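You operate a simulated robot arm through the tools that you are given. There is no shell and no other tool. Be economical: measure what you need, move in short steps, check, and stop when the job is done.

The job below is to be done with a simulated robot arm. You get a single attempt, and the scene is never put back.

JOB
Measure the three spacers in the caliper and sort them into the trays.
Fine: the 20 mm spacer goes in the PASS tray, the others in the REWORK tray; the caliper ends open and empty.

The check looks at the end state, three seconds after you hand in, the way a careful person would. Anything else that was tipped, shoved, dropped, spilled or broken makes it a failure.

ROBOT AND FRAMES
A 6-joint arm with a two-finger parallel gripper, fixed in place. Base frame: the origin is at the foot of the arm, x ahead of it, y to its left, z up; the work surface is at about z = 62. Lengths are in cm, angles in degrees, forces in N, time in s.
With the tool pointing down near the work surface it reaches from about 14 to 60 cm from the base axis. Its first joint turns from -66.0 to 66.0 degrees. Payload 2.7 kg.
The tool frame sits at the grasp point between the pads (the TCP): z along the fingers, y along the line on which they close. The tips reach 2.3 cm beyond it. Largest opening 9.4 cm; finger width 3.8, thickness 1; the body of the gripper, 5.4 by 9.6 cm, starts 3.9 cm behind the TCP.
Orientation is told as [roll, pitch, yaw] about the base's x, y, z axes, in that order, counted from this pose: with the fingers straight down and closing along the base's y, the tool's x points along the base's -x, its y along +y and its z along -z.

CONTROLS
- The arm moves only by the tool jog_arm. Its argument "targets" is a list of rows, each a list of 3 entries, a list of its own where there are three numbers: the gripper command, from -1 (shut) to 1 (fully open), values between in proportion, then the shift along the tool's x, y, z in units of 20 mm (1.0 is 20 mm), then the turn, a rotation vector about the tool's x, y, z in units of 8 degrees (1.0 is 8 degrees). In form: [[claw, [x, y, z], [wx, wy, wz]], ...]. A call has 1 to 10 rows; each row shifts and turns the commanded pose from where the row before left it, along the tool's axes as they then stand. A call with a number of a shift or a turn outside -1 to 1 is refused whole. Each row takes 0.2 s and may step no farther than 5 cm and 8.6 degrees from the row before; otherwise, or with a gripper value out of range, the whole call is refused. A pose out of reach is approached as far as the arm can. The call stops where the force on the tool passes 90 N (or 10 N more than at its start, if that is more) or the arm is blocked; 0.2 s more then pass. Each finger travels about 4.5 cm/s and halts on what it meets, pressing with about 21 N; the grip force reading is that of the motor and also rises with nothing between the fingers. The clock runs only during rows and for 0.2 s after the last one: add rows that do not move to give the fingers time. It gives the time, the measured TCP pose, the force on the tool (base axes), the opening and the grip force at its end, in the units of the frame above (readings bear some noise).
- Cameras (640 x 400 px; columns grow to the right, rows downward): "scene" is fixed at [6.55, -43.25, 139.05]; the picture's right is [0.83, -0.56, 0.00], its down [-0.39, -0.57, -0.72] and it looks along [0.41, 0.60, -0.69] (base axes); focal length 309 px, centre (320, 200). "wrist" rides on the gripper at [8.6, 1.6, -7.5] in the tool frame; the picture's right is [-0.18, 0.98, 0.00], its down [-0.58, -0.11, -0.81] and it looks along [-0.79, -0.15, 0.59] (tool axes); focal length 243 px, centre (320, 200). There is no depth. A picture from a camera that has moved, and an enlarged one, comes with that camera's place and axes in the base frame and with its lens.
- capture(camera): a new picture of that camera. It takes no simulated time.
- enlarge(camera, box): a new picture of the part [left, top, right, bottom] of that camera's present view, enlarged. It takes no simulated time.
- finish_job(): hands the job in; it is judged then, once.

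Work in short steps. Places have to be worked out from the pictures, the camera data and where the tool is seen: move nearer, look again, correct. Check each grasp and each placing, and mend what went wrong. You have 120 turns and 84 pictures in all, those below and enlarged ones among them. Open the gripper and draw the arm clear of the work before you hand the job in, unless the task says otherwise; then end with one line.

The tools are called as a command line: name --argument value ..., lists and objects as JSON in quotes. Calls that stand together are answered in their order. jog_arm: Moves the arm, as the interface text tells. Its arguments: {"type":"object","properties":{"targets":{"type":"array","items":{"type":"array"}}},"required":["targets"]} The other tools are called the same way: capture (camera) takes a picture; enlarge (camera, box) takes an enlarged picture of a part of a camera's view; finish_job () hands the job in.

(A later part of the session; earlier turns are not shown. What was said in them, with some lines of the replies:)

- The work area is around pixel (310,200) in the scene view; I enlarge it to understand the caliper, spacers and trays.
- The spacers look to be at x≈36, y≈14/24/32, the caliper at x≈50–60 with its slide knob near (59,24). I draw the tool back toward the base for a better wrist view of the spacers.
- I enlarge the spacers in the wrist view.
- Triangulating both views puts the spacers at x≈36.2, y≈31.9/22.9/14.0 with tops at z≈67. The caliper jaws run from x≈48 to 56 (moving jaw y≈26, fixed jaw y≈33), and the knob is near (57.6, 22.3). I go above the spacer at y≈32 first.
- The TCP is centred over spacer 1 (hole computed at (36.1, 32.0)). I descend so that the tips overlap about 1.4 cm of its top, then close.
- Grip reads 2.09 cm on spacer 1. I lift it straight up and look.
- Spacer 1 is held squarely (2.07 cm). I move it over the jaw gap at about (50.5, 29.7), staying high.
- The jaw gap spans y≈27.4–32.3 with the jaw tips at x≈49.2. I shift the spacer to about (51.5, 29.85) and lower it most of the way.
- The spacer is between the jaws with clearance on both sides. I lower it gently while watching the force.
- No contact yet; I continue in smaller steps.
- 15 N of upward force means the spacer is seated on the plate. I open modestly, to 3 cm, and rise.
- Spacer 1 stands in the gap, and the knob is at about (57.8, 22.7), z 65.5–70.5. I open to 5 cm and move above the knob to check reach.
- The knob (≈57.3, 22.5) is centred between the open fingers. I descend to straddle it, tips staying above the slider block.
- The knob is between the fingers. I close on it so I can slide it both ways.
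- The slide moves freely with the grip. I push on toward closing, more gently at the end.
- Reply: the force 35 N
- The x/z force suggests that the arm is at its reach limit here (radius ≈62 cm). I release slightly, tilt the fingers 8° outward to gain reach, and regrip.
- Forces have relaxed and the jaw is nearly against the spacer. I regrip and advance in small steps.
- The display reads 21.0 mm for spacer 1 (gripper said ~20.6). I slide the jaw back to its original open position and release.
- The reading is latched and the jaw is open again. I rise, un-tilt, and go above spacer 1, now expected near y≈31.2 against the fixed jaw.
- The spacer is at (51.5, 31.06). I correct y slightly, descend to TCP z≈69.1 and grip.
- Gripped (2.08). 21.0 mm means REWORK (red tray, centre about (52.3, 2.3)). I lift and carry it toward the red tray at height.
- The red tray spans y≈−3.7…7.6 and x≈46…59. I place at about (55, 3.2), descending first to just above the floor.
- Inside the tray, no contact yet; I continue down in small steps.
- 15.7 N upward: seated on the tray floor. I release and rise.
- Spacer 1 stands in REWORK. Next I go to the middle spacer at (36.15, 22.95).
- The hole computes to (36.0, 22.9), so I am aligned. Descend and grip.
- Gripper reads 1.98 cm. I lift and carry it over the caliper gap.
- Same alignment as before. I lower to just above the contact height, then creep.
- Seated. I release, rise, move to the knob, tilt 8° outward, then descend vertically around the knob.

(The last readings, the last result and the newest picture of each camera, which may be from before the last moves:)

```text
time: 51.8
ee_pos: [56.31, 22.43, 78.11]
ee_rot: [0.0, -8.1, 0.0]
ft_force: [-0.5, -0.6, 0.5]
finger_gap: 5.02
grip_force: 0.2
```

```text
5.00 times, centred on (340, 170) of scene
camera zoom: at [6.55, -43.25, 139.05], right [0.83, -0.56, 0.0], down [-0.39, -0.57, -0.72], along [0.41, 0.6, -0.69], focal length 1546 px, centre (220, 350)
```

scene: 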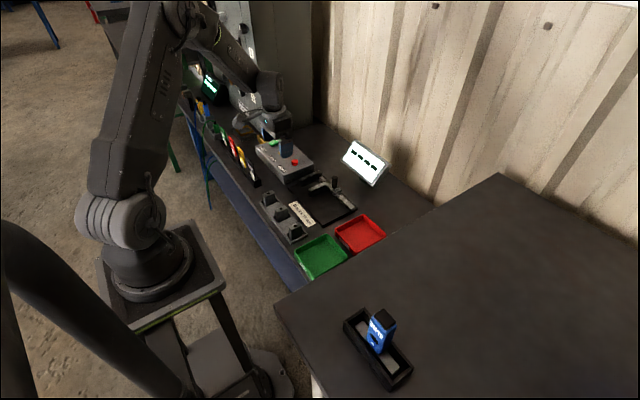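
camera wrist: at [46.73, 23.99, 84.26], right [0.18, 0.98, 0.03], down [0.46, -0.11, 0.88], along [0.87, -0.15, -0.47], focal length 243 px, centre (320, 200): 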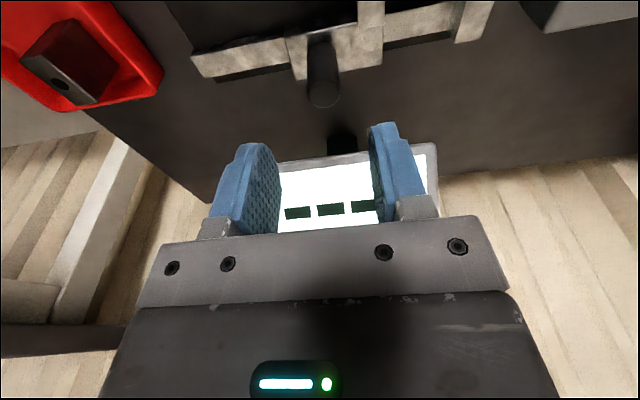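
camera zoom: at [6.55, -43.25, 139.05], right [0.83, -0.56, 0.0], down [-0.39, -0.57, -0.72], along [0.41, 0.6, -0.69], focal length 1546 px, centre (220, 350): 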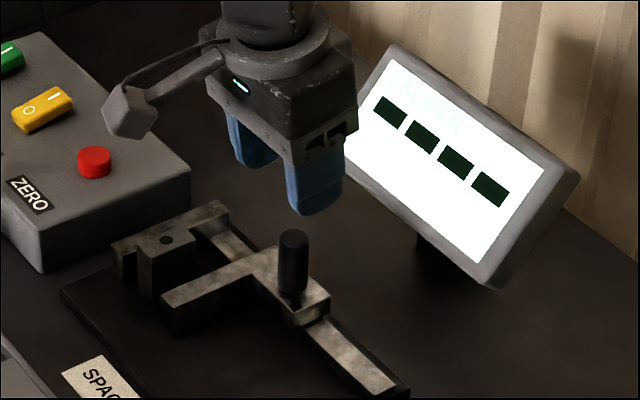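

Aligned with the knob. I descend vertically and grip it.

jog_arm --targets '[[0.06, [0.138, 0, 0.99], [0, 0, 0]], [0.06, [0.138, 0, 0.99], [0, 0, 0]], [0.06, [0.138, 0, 0.99], [0, 0, 0]], [0.06, [0.138, 0, 0.99], [0, 0, 0]], [0.06, [0.048, 0, 0.346], [0, 0, 0]], [0.06, [0, 0, 0], [0, 0, 0]], [-0.4, [0, 0, 0], [0, 0, 0]], [-1, [0, 0, 0], [0, 0, 0]], [-1, [0, 0, 0], [0, 0, 0]], [-1, [0, 0, 0], [0, 0, 0]]]'

jog_arm --targets '[[-1, [0, 0.3, 0], [0, 0, 0]], [-1, [0, 0.35, 0], [0, 0, 0]], [-1, [0, 0.35, 0], [0, 0, 0]], [-1, [0, 0.25, 0], [0, 0, 0]], [-1, [0, 0.1, 0], [0, 0, 0]], [-1, [0, 0.1, 0], [0, 0, 0]], [-1, [0, 0, 0], [0, 0, 0]]]'

enlarge --camera "scene" --box '[290, 130, 390, 210]'

```text
time: 54.0
ee_pos: [56.35, 22.78, 69.28]
ee_rot: [0.1, -8.1, 0.2]
ft_force: [1.9, 19.8, -7.6]
finger_gap: 2.18
grip_force: 45.0
```

```text
time: 55.6
ee_pos: [56.29, 25.34, 69.35]
ee_rot: [0.0, -8.1, -0.1]
ft_force: [4.2, 0.4, 4.8]
finger_gap: 2.21
grip_force: 45.3
```

```text
5.00 times, centred on (340, 170) of scene
camera zoom: at [6.55, -43.25, 139.05], right [0.83, -0.56, 0.0], down [-0.39, -0.57, -0.72], along [0.41, 0.6, -0.69], focal length 1546 px, centre (220, 350)
```

zoom: 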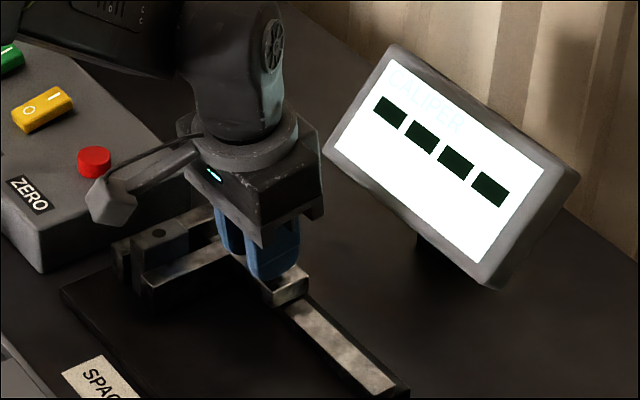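

Not clamped yet (force ~0). A few more small steps.

jog_arm --targets '[[-1, [0, 0.08, 0], [0, 0, 0]], [-1, [0, 0.08, 0], [0, 0, 0]], [-1, [0, 0.06, 0], [0, 0, 0]], [-1, [0, 0, 0], [0, 0, 0]], [-1, [0, 0, 0], [0, 0, 0]]]'

enlarge --camera "scene" --box '[290, 130, 390, 210]'

```text
time: 56.8
ee_pos: [56.27, 25.71, 69.34]
ee_rot: [-0.1, -8.0, -0.2]
ft_force: [-7.8, -11.7, 13.7]
finger_gap: 2.2
grip_force: 44.8
```

```text
5.00 times, centred on (340, 170) of scene
camera zoom: at [6.51, -43.28, 139.04], right [0.83, -0.56, 0.0], down [-0.39, -0.57, -0.72], along [0.41, 0.6, -0.69], focal length 1546 px, centre (220, 350)
```

zoom: 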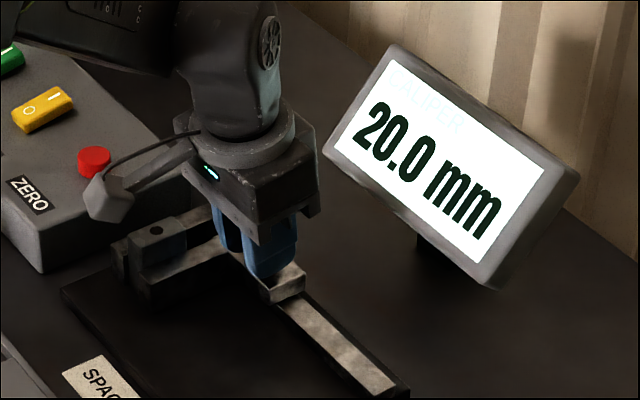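

Spacer 2 reads 20.0 mm: PASS. I open the caliper, release, rise and go back over the spacer.

jog_arm --targets '[[-1, [0, -0.28, 0], [0, 0, 0]], [-1, [0, -0.35, 0], [0, 0, 0]], [-1, [0, -0.35, 0], [0, 0, 0]], [-1, [0, -0.35, 0], [0, 0, 0]], [-1, [0, -0.28, 0], [0, 0, 0]], [-1, [0, 0, 0], [0, 0, 0]], [-0.2, [0, 0, 0], [0, 0, 0]], [-0.2, [0, 0, 0], [0, 0, 0]], [-0.2, [0, 0, 0], [0, 0, 0]]]'

jog_arm --targets '[[-0.2, [0, 0, -1], [0, 0, 0]], [-0.2, [0, 0, -1], [0, 0, 0]], [-0.2, [0, 0, -1], [0, 0, 0]], [-0.2, [0, 0, -1], [0, 0, 0]], [-0.2, [0, 0, 0], [0, 1, 0]], [-0.2, [0.36, 0.86, 0], [0, 0, 0]], [-0.2, [0.36, 0.86, 0], [0, 0, 0]], [-0.2, [0.36, 0.86, 0], [0, 0, 0]], [-0.2, [0.36, 0.86, 0], [0, 0, 0]], [-0.2, [0.36, 0.86, 0], [0, 0, 0]]]'

capture --camera "wrist"

```text
time: 58.8
ee_pos: [56.29, 22.54, 69.16]
ee_rot: [0.1, -8.0, 0.0]
ft_force: [0.2, 0.4, 0.3]
finger_gap: 3.76
grip_force: 0.0
```

```text
time: 61.0
ee_pos: [51.63, 31.18, 77.3]
ee_rot: [0.0, -0.1, 0.1]
ft_force: [0.1, 0.3, -0.2]
finger_gap: 3.76
grip_force: 0.0
```

```text
43 pictures are left
camera wrist: at [42.96, 32.71, 84.81], right [0.18, 0.98, 0.0], down [0.58, -0.11, 0.81], along [0.79, -0.15, -0.59], focal length 243 px, centre (320, 200)
```

wrist: 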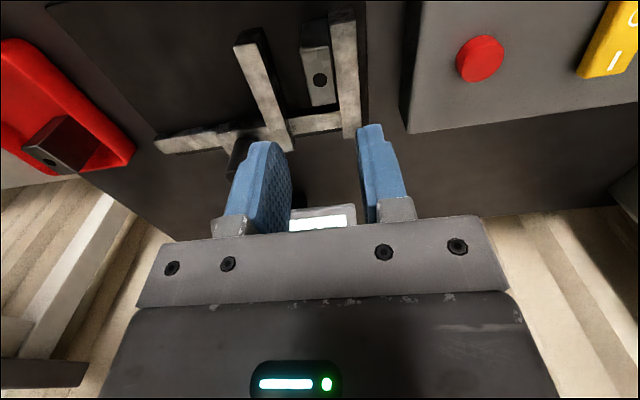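

The spacer is right under the gripper ((51.5, 31.1)). Descend, grip and lift.

jog_arm --targets '[[-0.2, [0, -0.03, 1], [0, 0, 0]], [-0.2, [0, 0, 1], [0, 0, 0]], [-0.2, [0, 0, 1], [0, 0, 0]], [-0.2, [0, 0, 1], [0, 0, 0]], [-0.2, [0, 0, 0.08], [0, 0, 0]], [-0.6, [0, 0, 0], [0, 0, 0]], [-1, [0, 0, 0], [0, 0, 0]], [-1, [0, 0, 0], [0, 0, 0]], [-1, [0, 0, 0], [0, 0, 0]]]'

jog_arm --targets '[[-1, [0, 0, -0.5], [0, 0, 0]], [-1, [0, 0, -1], [0, 0, 0]], [-1, [0, 0, -1], [0, 0, 0]], [-1, [0, 0, -1], [0, 0, 0]], [-1, [0, 0, -1], [0, 0, 0]], [-1, [0, 0, -1], [0, 0, 0]], [-1, [0, 0, 0], [0, 0, 0]]]'

```text
time: 63.0
ee_pos: [51.61, 31.03, 69.19]
ee_rot: [-0.1, 0.2, 0.0]
ft_force: [-0.5, 0.6, -0.6]
finger_gap: 1.96
grip_force: 20.8
```

```text
time: 64.6
ee_pos: [51.65, 31.15, 80.13]
ee_rot: [0.0, 0.0, 0.0]
ft_force: [0.5, 0.2, -2.6]
finger_gap: 2.0
grip_force: 20.8
```

Held. Carry to the PASS tray at about (37.7, 2.6).

jog_arm --targets '[[-1, [0.465, -0.952, 0], [0, 0, 0]], [-1, [0.465, -0.952, 0], [0, 0, 0]], [-1, [0.465, -0.952, 0], [0, 0, 0]], [-1, [0.465, -0.952, 0], [0, 0, 0]], [-1, [0.465, -0.952, 0], [0, 0, 0]], [-1, [0.465, -0.952, 0], [0, 0, 0]], [-1, [0.465, -0.952, 0], [0, 0, 0]], [-1, [0.465, -0.952, 0], [0, 0, 0]], [-1, [0.465, -0.952, 0], [0, 0, 0]], [-1, [0.465, -0.952, 0], [0, 0, 0]]]'

jog_arm --targets '[[-1, [0.465, -0.952, 0], [0, 0, 0]], [-1, [0.465, -0.952, 0], [0, 0, 0]], [-1, [0.465, -0.952, 0], [0, 0, 0]], [-1, [0.465, -0.952, 0], [0, 0, 0]], [-1, [0.465, -0.952, 0], [0, 0, 0]], [-1, [0, 0, 0], [0, 0, 0]]]'

capture --camera "wrist"

enlarge --camera "scene" --box '[260, 140, 400, 280]'

```text
time: 66.8
ee_pos: [42.29, 12.06, 80.02]
ee_rot: [0.0, -0.2, 0.0]
ft_force: [-0.2, -0.1, -2.6]
finger_gap: 1.97
grip_force: 20.9
```

```text
time: 68.2
ee_pos: [37.5, 2.56, 80.05]
ee_rot: [0.0, 0.0, 0.0]
ft_force: [-0.4, 0.0, -3.3]
finger_gap: 1.98
grip_force: 21.6
```

```text
42 pictures are left
camera wrist: at [28.92, 4.14, 87.58], right [0.18, 0.98, 0.0], down [0.58, -0.11, 0.81], along [0.79, -0.15, -0.59], focal length 243 px, centre (320, 200)
```

wrist: 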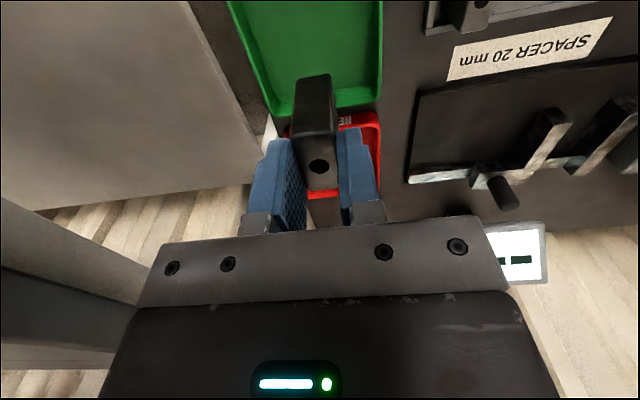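

```text
2.86 times, centred on (330, 210) of scene
camera zoom: at [6.55, -43.25, 139.05], right [0.83, -0.56, 0.0], down [-0.39, -0.57, -0.72], along [0.41, 0.6, -0.69], focal length 884 px, centre (291, 171)
```

zoom: 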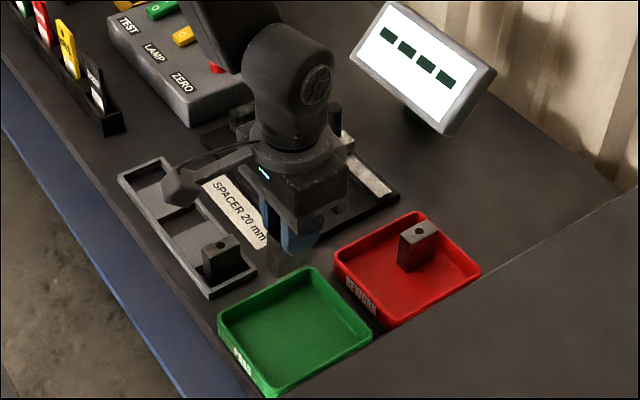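

Centred over the green tray (y −2.4…7.6, x 31.5…43.6). Descend.

jog_arm --targets '[[-1, [0, 0.1, 1], [0, 0, 0]], [-1, [0, 0, 1], [0, 0, 0]], [-1, [0, 0, 1], [0, 0, 0]], [-1, [0, 0, 1], [0, 0, 0]], [-1, [0, 0, 1], [0, 0, 0]], [-1, [0, 0, 0.6], [0, 0, 0]], [-1, [0, 0, 0.1], [0, 0, 0]], [-1, [0, 0, 0], [0, 0, 0]]]'

jog_arm --targets '[[-1, [0, 0, 0.1], [0, 0, 0]], [-1, [0, 0, 0.08], [0, 0, 0]], [-1, [0, 0, 0], [0, 0, 0]]]'

```text
time: 70.0
ee_pos: [37.68, 2.87, 68.6]
ee_rot: [-0.1, 0.1, 0.0]
ft_force: [0.0, 0.0, -3.6]
finger_gap: 1.95
grip_force: 20.7
```

```text
time: 70.8
ee_pos: [37.58, 2.81, 68.31]
ee_rot: [0.0, 0.0, 0.0]
ft_force: [-3.5, 0.3, 6.2]
finger_gap: 1.95
grip_force: 20.8
```

Contact (force rose to +6 N). I release, rise and check.

jog_arm --targets '[[-0.3, [0, 0, 0], [0, 0, 0]], [-0.3, [0, 0, 0], [0, 0, 0]], [-0.3, [0, 0, 0], [0, 0, 0]], [-0.3, [0, 0, -0.5], [0, 0, 0]], [-0.3, [0, 0, -1], [0, 0, 0]], [-0.3, [0, 0, -1], [0, 0, 0]], [-0.3, [0, 0, -1], [0, 0, 0]], [-0.3, [0, 0, -1], [0, 0, 0]], [-0.3, [0, 0, -1], [0, 0, 0]]]'

jog_arm --targets '[[0, [0.15, 0.95, 0], [0, 0, 0]], [0, [0.15, 0.95, 0], [0, 0, 0]], [0, [0.15, 0.95, 0], [0, 0, 0]], [0, [0.15, 0.95, 0], [0, 0, 0]], [0, [0.15, 0.95, 0], [0, 0, 0]], [0, [0, 0.8, 0], [0, 0, 0]], [0, [0, 0, 0], [0, 0, 0]]]'

capture --camera "wrist"

enlarge --camera "scene" --box '[260, 140, 400, 280]'

```text
time: 72.8
ee_pos: [37.52, 2.75, 79.3]
ee_rot: [0.0, 0.0, -0.1]
ft_force: [-0.1, -0.5, -0.2]
finger_gap: 3.28
grip_force: 0.2
```

```text
time: 74.4
ee_pos: [36.18, 13.95, 79.29]
ee_rot: [0.0, 0.0, 0.0]
ft_force: [-0.9, 0.2, 0.4]
finger_gap: 4.71
grip_force: 0.0
```

```text
40 pictures are left
camera wrist: at [27.5, 15.47, 86.84], right [0.18, 0.98, 0.0], down [0.58, -0.11, 0.81], along [0.79, -0.15, -0.59], focal length 243 px, centre (320, 200)
```

wrist: 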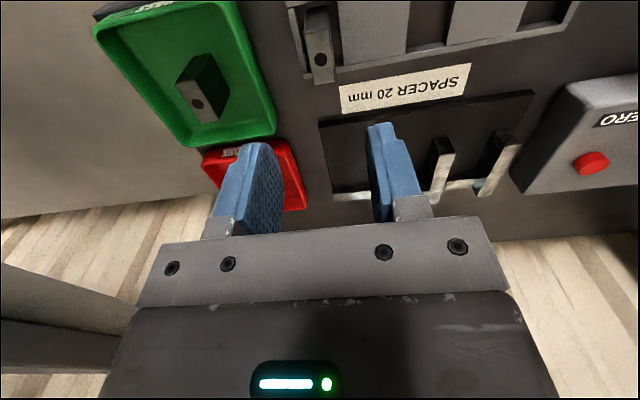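

```text
2.86 times, centred on (330, 210) of scene
camera zoom: at [6.55, -43.25, 139.05], right [0.83, -0.56, 0.0], down [-0.39, -0.57, -0.72], along [0.41, 0.6, -0.69], focal length 884 px, centre (291, 171)
```

zoom: 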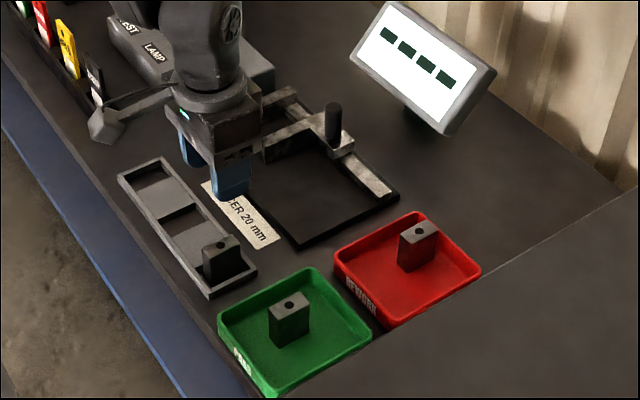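

Spacer 2 stands in PASS. I'm aligned over spacer 3 (hole at (36.0, 13.9)); descend and grip.

jog_arm --targets '[[0, [0, 0, 1], [0, 0, 0]], [0, [0, 0, 1], [0, 0, 0]], [0, [0, 0, 1], [0, 0, 0]], [0, [0, 0, 1], [0, 0, 0]], [0, [0, 0, 1], [0, 0, 0]], [0, [0, 0, 0.65], [0, 0, 0]], [-0.5, [0, 0, 0], [0, 0, 0]], [-1, [0, 0, 0], [0, 0, 0]], [-1, [0, 0, 0], [0, 0, 0]], [-1, [0, 0, 0], [0, 0, 0]]]'

jog_arm --targets '[[-1, [0, 0, -0.5], [0, 0, 0]], [-1, [0, 0, -1], [0, 0, 0]], [-1, [0, 0, -1], [0, 0, 0]], [-1, [0, 0, -1], [0, 0, 0]], [-1, [0, 0, -1], [0, 0, 0]], [-1, [0, 0, -0.6], [0, 0, 0]], [-1, [0, 0, 0], [0, 0, 0]]]'

```text
time: 76.6
ee_pos: [36.16, 13.97, 67.95]
ee_rot: [-0.1, 0.0, 0.0]
ft_force: [-0.5, 0.0, 0.0]
finger_gap: 1.9
grip_force: 21.3
```

```text
time: 78.2
ee_pos: [36.0, 13.89, 78.2]
ee_rot: [0.0, -0.1, 0.0]
ft_force: [-0.1, 1.2, -2.9]
finger_gap: 1.85
grip_force: 20.8
```

Gripper says ~18.7 mm. Carry it to the caliper gap.

jog_arm --targets '[[-1, [-0.855, 0.886, 0], [0, 0, 0]], [-1, [-0.855, 0.886, 0], [0, 0, 0]], [-1, [-0.855, 0.886, 0], [0, 0, 0]], [-1, [-0.855, 0.886, 0], [0, 0, 0]], [-1, [-0.855, 0.886, 0], [0, 0, 0]], [-1, [-0.855, 0.886, 0], [0, 0, 0]], [-1, [-0.855, 0.886, 0], [0, 0, 0]], [-1, [-0.855, 0.886, 0], [0, 0, 0]], [-1, [-0.855, 0.886, 0], [0, 0, 0]], [-1, [0, 0, 0], [0, 0, 0]]]'

capture --camera "wrist"

```text
time: 80.4
ee_pos: [51.47, 29.86, 78.14]
ee_rot: [0.0, 0.0, 0.0]
ft_force: [-0.4, -0.5, -2.8]
finger_gap: 1.88
grip_force: 20.9
```

```text
38 pictures are left
camera wrist: at [42.86, 31.47, 85.69], right [0.18, 0.98, 0.0], down [0.58, -0.11, 0.81], along [0.79, -0.15, -0.59], focal length 243 px, centre (320, 200)
```

wrist: 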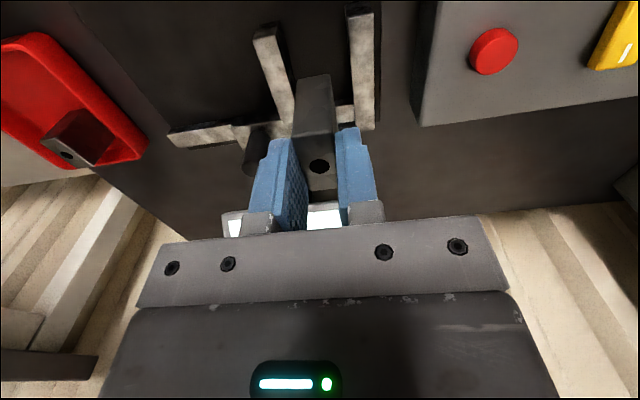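

Same alignment. Lower to just above contact and creep down.

jog_arm --targets '[[-1, [0, 0, 1], [0, 0, 0]], [-1, [0, 0, 1], [0, 0, 0]], [-1, [0, 0, 1], [0, 0, 0]], [-1, [0, 0, 1], [0, 0, 0]], [-1, [0, 0, 0.3], [0, 0, 0]], [-1, [0, 0, 0.1], [0, 0, 0]], [-1, [0, 0, 0], [0, 0, 0]]]'

jog_arm --targets '[[-1, [0, 0, 0.06], [0, 0, 0]], [-1, [0, 0, 0.06], [0, 0, 0]], [-1, [0, 0, 0], [0, 0, 0]]]'

```text
time: 82.0
ee_pos: [51.52, 29.78, 69.32]
ee_rot: [-0.1, 0.0, 0.0]
ft_force: [0.2, 0.1, -3.0]
finger_gap: 1.85
grip_force: 20.8
```

```text
time: 82.8
ee_pos: [51.47, 29.81, 69.16]
ee_rot: [0.0, 0.0, 0.0]
ft_force: [-0.5, 0.1, -1.6]
finger_gap: 1.9
grip_force: 21.4
```

jog_arm --targets '[[-1, [0, 0, 0.07], [0, 0, 0]], [-1, [0, 0, 0], [0, 0, 0]]]'

```text
time: 83.4
ee_pos: [51.5, 29.82, 69.15]
ee_rot: [0.0, -0.1, -0.1]
ft_force: [-3.2, -2.7, 8.2]
finger_gap: 1.88
grip_force: 21.2
```

Seated (+8 N). Release, rise, and go to the knob with the 8° tilt.

jog_arm --targets '[[-0.36, [0, 0, 0], [0, 0, 0]], [-0.36, [0, 0, 0], [0, 0, 0]], [-0.36, [0, 0, 0], [0, 0, 0]], [-0.36, [0, 0, -0.5], [0, 0, 0]], [-0.36, [0, 0, -1], [0, 0, 0]], [-0.36, [0, 0, -1], [0, 0, 0]], [-0.36, [0, 0, -1], [0, 0, 0]], [-0.36, [0, 0, -1], [0, 0, 0]], [-0.36, [0, 0, 0], [0, 0, 0]]]'

jog_arm --targets '[[0.06, [-0.61, -0.91, 0], [0, 0, 0]], [0.06, [-0.61, -0.91, 0], [0, 0, 0]], [0.06, [-0.61, -0.91, 0], [0, 0, 0]], [0.06, [-0.61, -0.91, 0], [0, 0, 0]], [0.06, [0, 0, 0], [0, -1, 0]], [0.06, [0, 0, 0], [0, 0, 0]]]'

enlarge --camera "scene" --box '[290, 130, 390, 210]'

capture --camera "wrist"

```text
time: 85.4
ee_pos: [51.43, 29.91, 78.02]
ee_rot: [0.0, 0.1, 0.0]
ft_force: [0.0, 0.4, -1.1]
finger_gap: 3.03
grip_force: 0.0
```

```text
time: 86.8
ee_pos: [56.42, 22.66, 77.95]
ee_rot: [0.0, -8.1, 0.0]
ft_force: [-0.3, -0.9, 0.2]
finger_gap: 4.98
grip_force: 0.2
```

```text
5.00 times, centred on (340, 170) of scene
camera zoom: at [6.55, -43.25, 139.05], right [0.83, -0.56, 0.0], down [-0.39, -0.57, -0.72], along [0.41, 0.6, -0.69], focal length 1546 px, centre (220, 350)
```

zoom: 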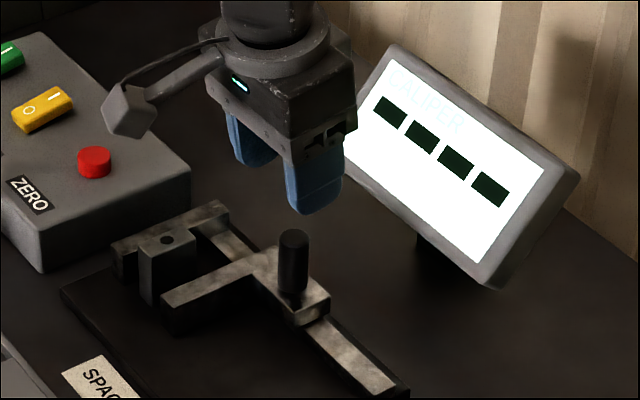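

```text
36 pictures are left
camera wrist: at [46.78, 24.14, 84.25], right [0.18, 0.98, 0.03], down [0.46, -0.11, 0.88], along [0.87, -0.15, -0.47], focal length 243 px, centre (320, 200)
```

wrist: 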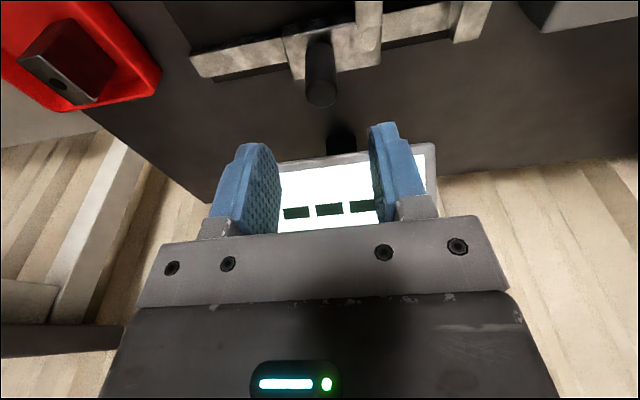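

Aligned with the knob; descend, grip, and slide closed.

jog_arm --targets '[[0.06, [0.138, 0, 0.99], [0, 0, 0]], [0.06, [0.138, 0, 0.99], [0, 0, 0]], [0.06, [0.138, 0, 0.99], [0, 0, 0]], [0.06, [0.138, 0, 0.99], [0, 0, 0]], [0.06, [0.037, 0, 0.27], [0, 0, 0]], [0.06, [0, 0, 0], [0, 0, 0]], [-0.4, [0, 0, 0], [0, 0, 0]], [-1, [0, 0, 0], [0, 0, 0]], [-1, [0, 0, 0], [0, 0, 0]], [-1, [0, 0, 0], [0, 0, 0]]]'

jog_arm --targets '[[-1, [0, 0.3, 0], [0, 0, 0]], [-1, [0, 0.35, 0], [0, 0, 0]], [-1, [0, 0.35, 0], [0, 0, 0]], [-1, [0, 0.25, 0], [0, 0, 0]], [-1, [0, 0.1, 0], [0, 0, 0]], [-1, [0, 0.1, 0], [0, 0, 0]], [-1, [0, 0, 0], [0, 0, 0]]]'

jog_arm --targets '[[-1, [0, 0.08, 0], [0, 0, 0]], [-1, [0, 0.08, 0], [0, 0, 0]], [-1, [0, 0, 0], [0, 0, 0]], [-1, [0, 0, 0], [0, 0, 0]]]'

enlarge --camera "scene" --box '[290, 130, 390, 210]'

```text
time: 89.0
ee_pos: [56.25, 22.66, 69.37]
ee_rot: [0.1, -8.1, 0.1]
ft_force: [0.6, 12.7, -6.3]
finger_gap: 2.17
grip_force: 44.8
```

```text
time: 90.6
ee_pos: [56.46, 25.49, 69.52]
ee_rot: [0.0, -8.0, 0.0]
ft_force: [-9.3, -0.9, 1.1]
finger_gap: 2.17
grip_force: 45.3
```

```text
time: 91.6
ee_pos: [56.27, 25.73, 69.5]
ee_rot: [-0.1, -7.9, 0.0]
ft_force: [-10.8, -0.9, -0.6]
finger_gap: 2.16
grip_force: 45.0
```

```text
5.00 times, centred on (340, 170) of scene
camera zoom: at [6.54, -43.25, 139.05], right [0.83, -0.56, 0.0], down [-0.39, -0.57, -0.72], along [0.41, 0.6, -0.69], focal length 1546 px, centre (220, 350)
```

zoom: 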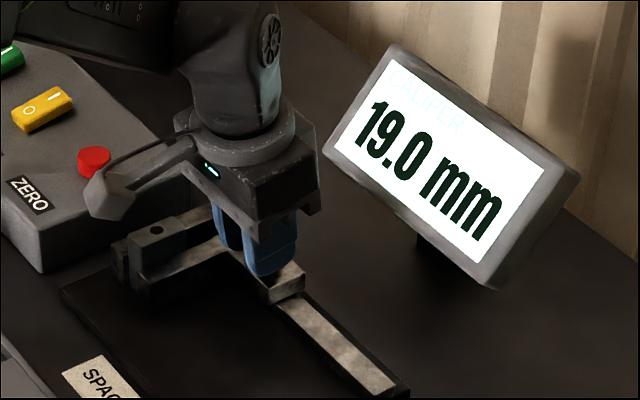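

19.0 mm: REWORK. The caliper set (21/20/19) agrees with the gripper readings. Open the caliper, release, rise and go above the spacer.

jog_arm --targets '[[-1, [0, -0.28, 0], [0, 0, 0]], [-1, [0, -0.35, 0], [0, 0, 0]], [-1, [0, -0.35, 0], [0, 0, 0]], [-1, [0, -0.35, 0], [0, 0, 0]], [-1, [0, -0.3, 0], [0, 0, 0]], [-1, [0, 0, 0], [0, 0, 0]], [-0.2, [0, 0, 0], [0, 0, 0]], [-0.2, [0, 0, 0], [0, 0, 0]], [-0.2, [0, 0, 0], [0, 0, 0]]]'

jog_arm --targets '[[-0.2, [0, 0, -1], [0, 0, 0]], [-0.2, [0, 0, -1], [0, 0, 0]], [-0.2, [0, 0, -1], [0, 0, 0]], [-0.2, [0, 0, -1], [0, 0, 0]], [-0.2, [0, 0, 0], [0, 1, 0]], [-0.2, [0.36, 0.86, 0], [0, 0, 0]], [-0.2, [0.36, 0.86, 0], [0, 0, 0]], [-0.2, [0.36, 0.86, 0], [0, 0, 0]], [-0.2, [0.36, 0.86, 0], [0, 0, 0]], [-0.2, [0.36, 0.86, 0], [0, 0, 0]]]'

capture --camera "wrist"

```text
time: 93.6
ee_pos: [56.38, 22.5, 69.54]
ee_rot: [0.0, -8.0, 0.1]
ft_force: [-0.2, -0.4, -0.2]
finger_gap: 3.74
grip_force: 0.1
```

```text
time: 95.8
ee_pos: [51.6, 31.14, 77.42]
ee_rot: [0.1, 0.0, 0.0]
ft_force: [0.2, 0.1, 0.0]
finger_gap: 3.79
grip_force: 0.1
```

```text
34 pictures are left
camera wrist: at [43.05, 32.68, 84.94], right [0.18, 0.98, 0.0], down [0.58, -0.11, 0.81], along [0.79, -0.15, -0.59], focal length 243 px, centre (320, 200)
```

wrist: 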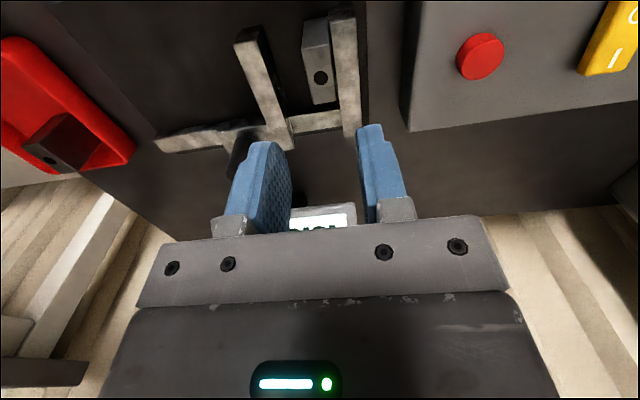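

Spacer 3 is directly below. Descend, grip and lift.

jog_arm --targets '[[-0.2, [0, 0, 1], [0, 0, 0]], [-0.2, [0, 0, 1], [0, 0, 0]], [-0.2, [0, 0, 1], [0, 0, 0]], [-0.2, [0, 0, 1], [0, 0, 0]], [-0.2, [0, 0, 0.12], [0, 0, 0]], [-0.6, [0, 0, 0], [0, 0, 0]], [-1, [0, 0, 0], [0, 0, 0]], [-1, [0, 0, 0], [0, 0, 0]], [-1, [0, 0, 0], [0, 0, 0]]]'

jog_arm --targets '[[-1, [0, 0, -0.5], [0, 0, 0]], [-1, [0, 0, -1], [0, 0, 0]], [-1, [0, 0, -1], [0, 0, 0]], [-1, [0, 0, -1], [0, 0, 0]], [-1, [0, 0, -1], [0, 0, 0]], [-1, [0, 0, -1], [0, 0, 0]], [-1, [0, 0, 0], [0, 0, 0]]]'

```text
time: 97.8
ee_pos: [51.66, 31.15, 69.16]
ee_rot: [0.0, -0.1, -0.1]
ft_force: [0.2, 0.8, -0.3]
finger_gap: 1.86
grip_force: 20.9
```

```text
time: 99.4
ee_pos: [51.77, 31.26, 80.19]
ee_rot: [-0.1, 0.0, 0.0]
ft_force: [-0.3, -0.3, -2.8]
finger_gap: 1.86
grip_force: 20.6
```

Held. Carry to the nearer half of the REWORK tray at about (49.7, 3.2).

jog_arm --targets '[[-1, [0.068, -0.934, 0], [0, 0, 0]], [-1, [0.068, -0.934, 0], [0, 0, 0]], [-1, [0.068, -0.934, 0], [0, 0, 0]], [-1, [0.068, -0.934, 0], [0, 0, 0]], [-1, [0.068, -0.934, 0], [0, 0, 0]], [-1, [0.068, -0.934, 0], [0, 0, 0]], [-1, [0.068, -0.934, 0], [0, 0, 0]], [-1, [0.068, -0.934, 0], [0, 0, 0]], [-1, [0.068, -0.934, 0], [0, 0, 0]], [-1, [0.068, -0.934, 0], [0, 0, 0]]]'

jog_arm --targets '[[-1, [0.068, -0.934, 0], [0, 0, 0]], [-1, [0.068, -0.934, 0], [0, 0, 0]], [-1, [0.068, -0.934, 0], [0, 0, 0]], [-1, [0.068, -0.934, 0], [0, 0, 0]], [-1, [0.068, -0.934, 0], [0, 0, 0]], [-1, [0, 0, 0], [0, 0, 0]]]'

capture --camera "wrist"

```text
time: 101.6
ee_pos: [50.38, 12.4, 80.14]
ee_rot: [0.1, 0.0, 0.0]
ft_force: [-0.5, 0.2, -2.2]
finger_gap: 1.88
grip_force: 21.1
```

```text
time: 103.0
ee_pos: [49.62, 3.05, 80.14]
ee_rot: [0.0, 0.0, 0.0]
ft_force: [0.6, 0.5, -2.4]
finger_gap: 1.86
grip_force: 20.9
```

```text
33 pictures are left
camera wrist: at [41.01, 4.64, 87.71], right [0.18, 0.98, 0.0], down [0.58, -0.11, 0.81], along [0.79, -0.15, -0.59], focal length 243 px, centre (320, 200)
```

wrist: 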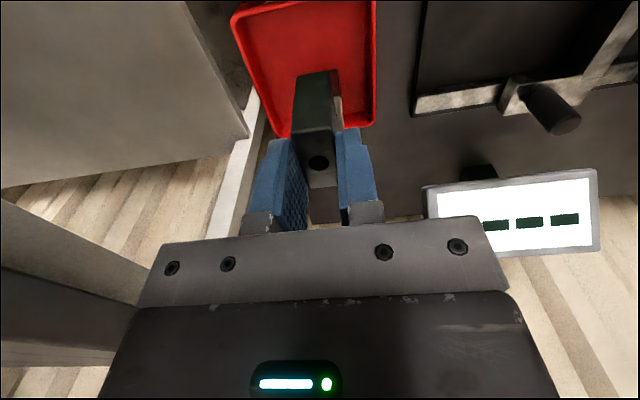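

The tray's near rim is at x≈46.5, so I nudge +0.3 cm in x and descend.

jog_arm --targets '[[-1, [-0.14, 0, 1], [0, 0, 0]], [-1, [0, 0, 1], [0, 0, 0]], [-1, [0, 0, 1], [0, 0, 0]], [-1, [0, 0, 1], [0, 0, 0]], [-1, [0, 0, 0.8], [0, 0, 0]], [-1, [0, 0, 0], [0, 0, 0]]]'

enlarge --camera "scene" --box '[310, 170, 410, 270]'

capture --camera "wrist"

```text
time: 104.4
ee_pos: [49.85, 3.12, 70.6]
ee_rot: [0.0, 0.0, 0.0]
ft_force: [0.3, 0.0, -3.4]
finger_gap: 1.9
grip_force: 21.3
```

```text
4.00 times, centred on (360, 220) of scene
camera zoom: at [6.56, -43.25, 139.05], right [0.83, -0.56, 0.0], down [-0.39, -0.57, -0.72], along [0.41, 0.6, -0.69], focal length 1237 px, centre (160, 120)
```

zoom: 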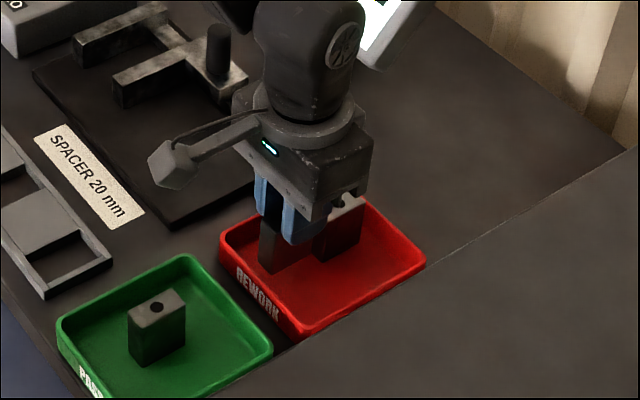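

```text
31 pictures are left
camera wrist: at [41.27, 4.65, 78.11], right [0.18, 0.98, 0.0], down [0.58, -0.11, 0.81], along [0.79, -0.15, -0.59], focal length 243 px, centre (320, 200)
```

wrist: 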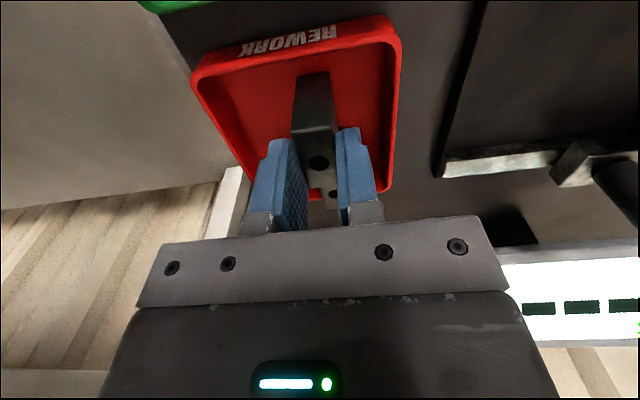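

Spacer 3 is inside the tray with a gap to both wall and spacer 1. Creep down.

jog_arm --targets '[[-1, [0, 0, 0.4], [0, 0, 0]], [-1, [0, 0, 0.4], [0, 0, 0]], [-1, [0, 0, 0.2], [0, 0, 0]], [-1, [0, 0, 0.1], [0, 0, 0]], [-1, [0, 0, 0], [0, 0, 0]]]'

```text
time: 105.6
ee_pos: [49.9, 3.13, 68.42]
ee_rot: [-0.1, 0.0, 0.0]
ft_force: [-4.1, -0.2, 10.0]
finger_gap: 1.88
grip_force: 21.0
```

Contact (+10 N). Release and rise.

jog_arm --targets '[[-0.3, [0, 0, 0], [0, 0, 0]], [-0.3, [0, 0, 0], [0, 0, 0]], [-0.3, [0, 0, 0], [0, 0, 0]], [-0.3, [0, 0, -0.5], [0, 0, 0]], [-0.3, [0, 0, -1], [0, 0, 0]], [-0.3, [0, 0, -1], [0, 0, 0]], [-0.3, [0, 0, -1], [0, 0, 0]], [-0.3, [0, 0, -1], [0, 0, 0]], [0.3, [0, 0, -1], [0, 0, 0]], [1, [0, 0, -1], [0, 0, 0]]]'

jog_arm --targets '[[1, [0.8, 0.5, -0.5], [0, 0, 0]], [1, [0.8, 0.5, -0.5], [0, 0, 0]], [1, [0.8, 0.5, -0.5], [0, 0, 0]], [1, [0.8, 0.5, -0.5], [0, 0, 0]], [1, [0.8, 0.5, -0.5], [0, 0, 0]], [1, [0.8, 0.5, -0.5], [0, 0, 0]], [1, [0.8, 0.5, -0.5], [0, 0, 0]], [1, [0, 0, 0], [0, 0, 0]]]'

enlarge --camera "scene" --box '[240, 130, 400, 290]'

capture --camera "wrist"

```text
time: 107.8
ee_pos: [49.96, 3.08, 81.31]
ee_rot: [0.0, 0.0, 0.1]
ft_force: [-0.1, 1.0, 0.2]
finger_gap: 8.48
grip_force: 0.1
```

```text
time: 109.6
ee_pos: [38.77, 10.11, 88.38]
ee_rot: [0.1, 0.1, -0.1]
ft_force: [-0.3, 0.2, 0.2]
finger_gap: 9.38
grip_force: 0.1
```

```text
2.50 times, centred on (320, 210) of scene
camera zoom: at [6.55, -43.25, 139.05], right [0.83, -0.56, 0.0], down [-0.39, -0.57, -0.72], along [0.41, 0.6, -0.69], focal length 773 px, centre (320, 175)
```

zoom: 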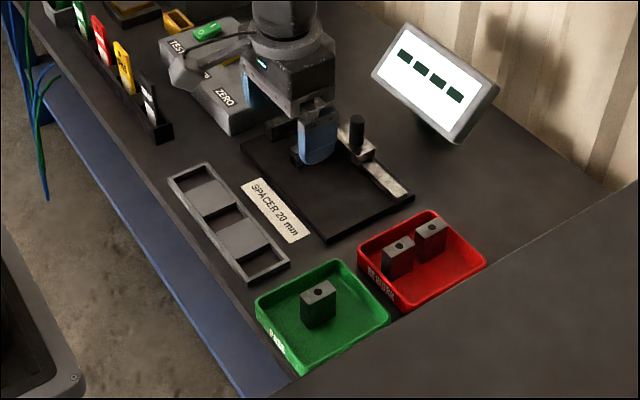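

```text
29 pictures are left
camera wrist: at [30.03, 11.62, 95.93], right [0.18, 0.98, 0.0], down [0.58, -0.11, 0.81], along [0.79, -0.15, -0.59], focal length 243 px, centre (320, 200)
```

wrist: 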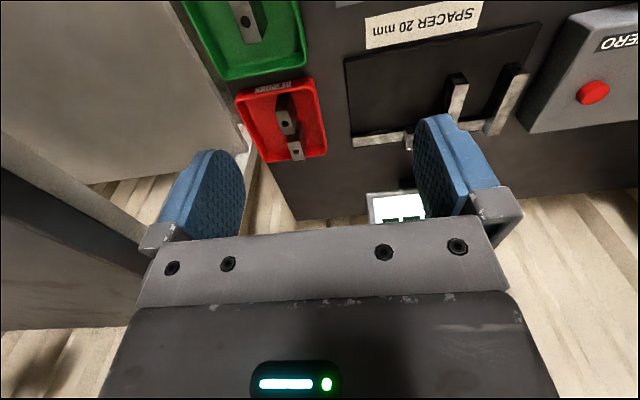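

All three spacers stand in their trays, the caliper is open and empty, and the arm is clear with the gripper open, so I hand in.

finish_job

```text
The job is handed in.
```

The job is handed in: the caliper read 21.0, 20.0 and 19.0 mm, the 20.0 mm spacer is in PASS, the other two are in REWORK, and the caliper is open and empty.
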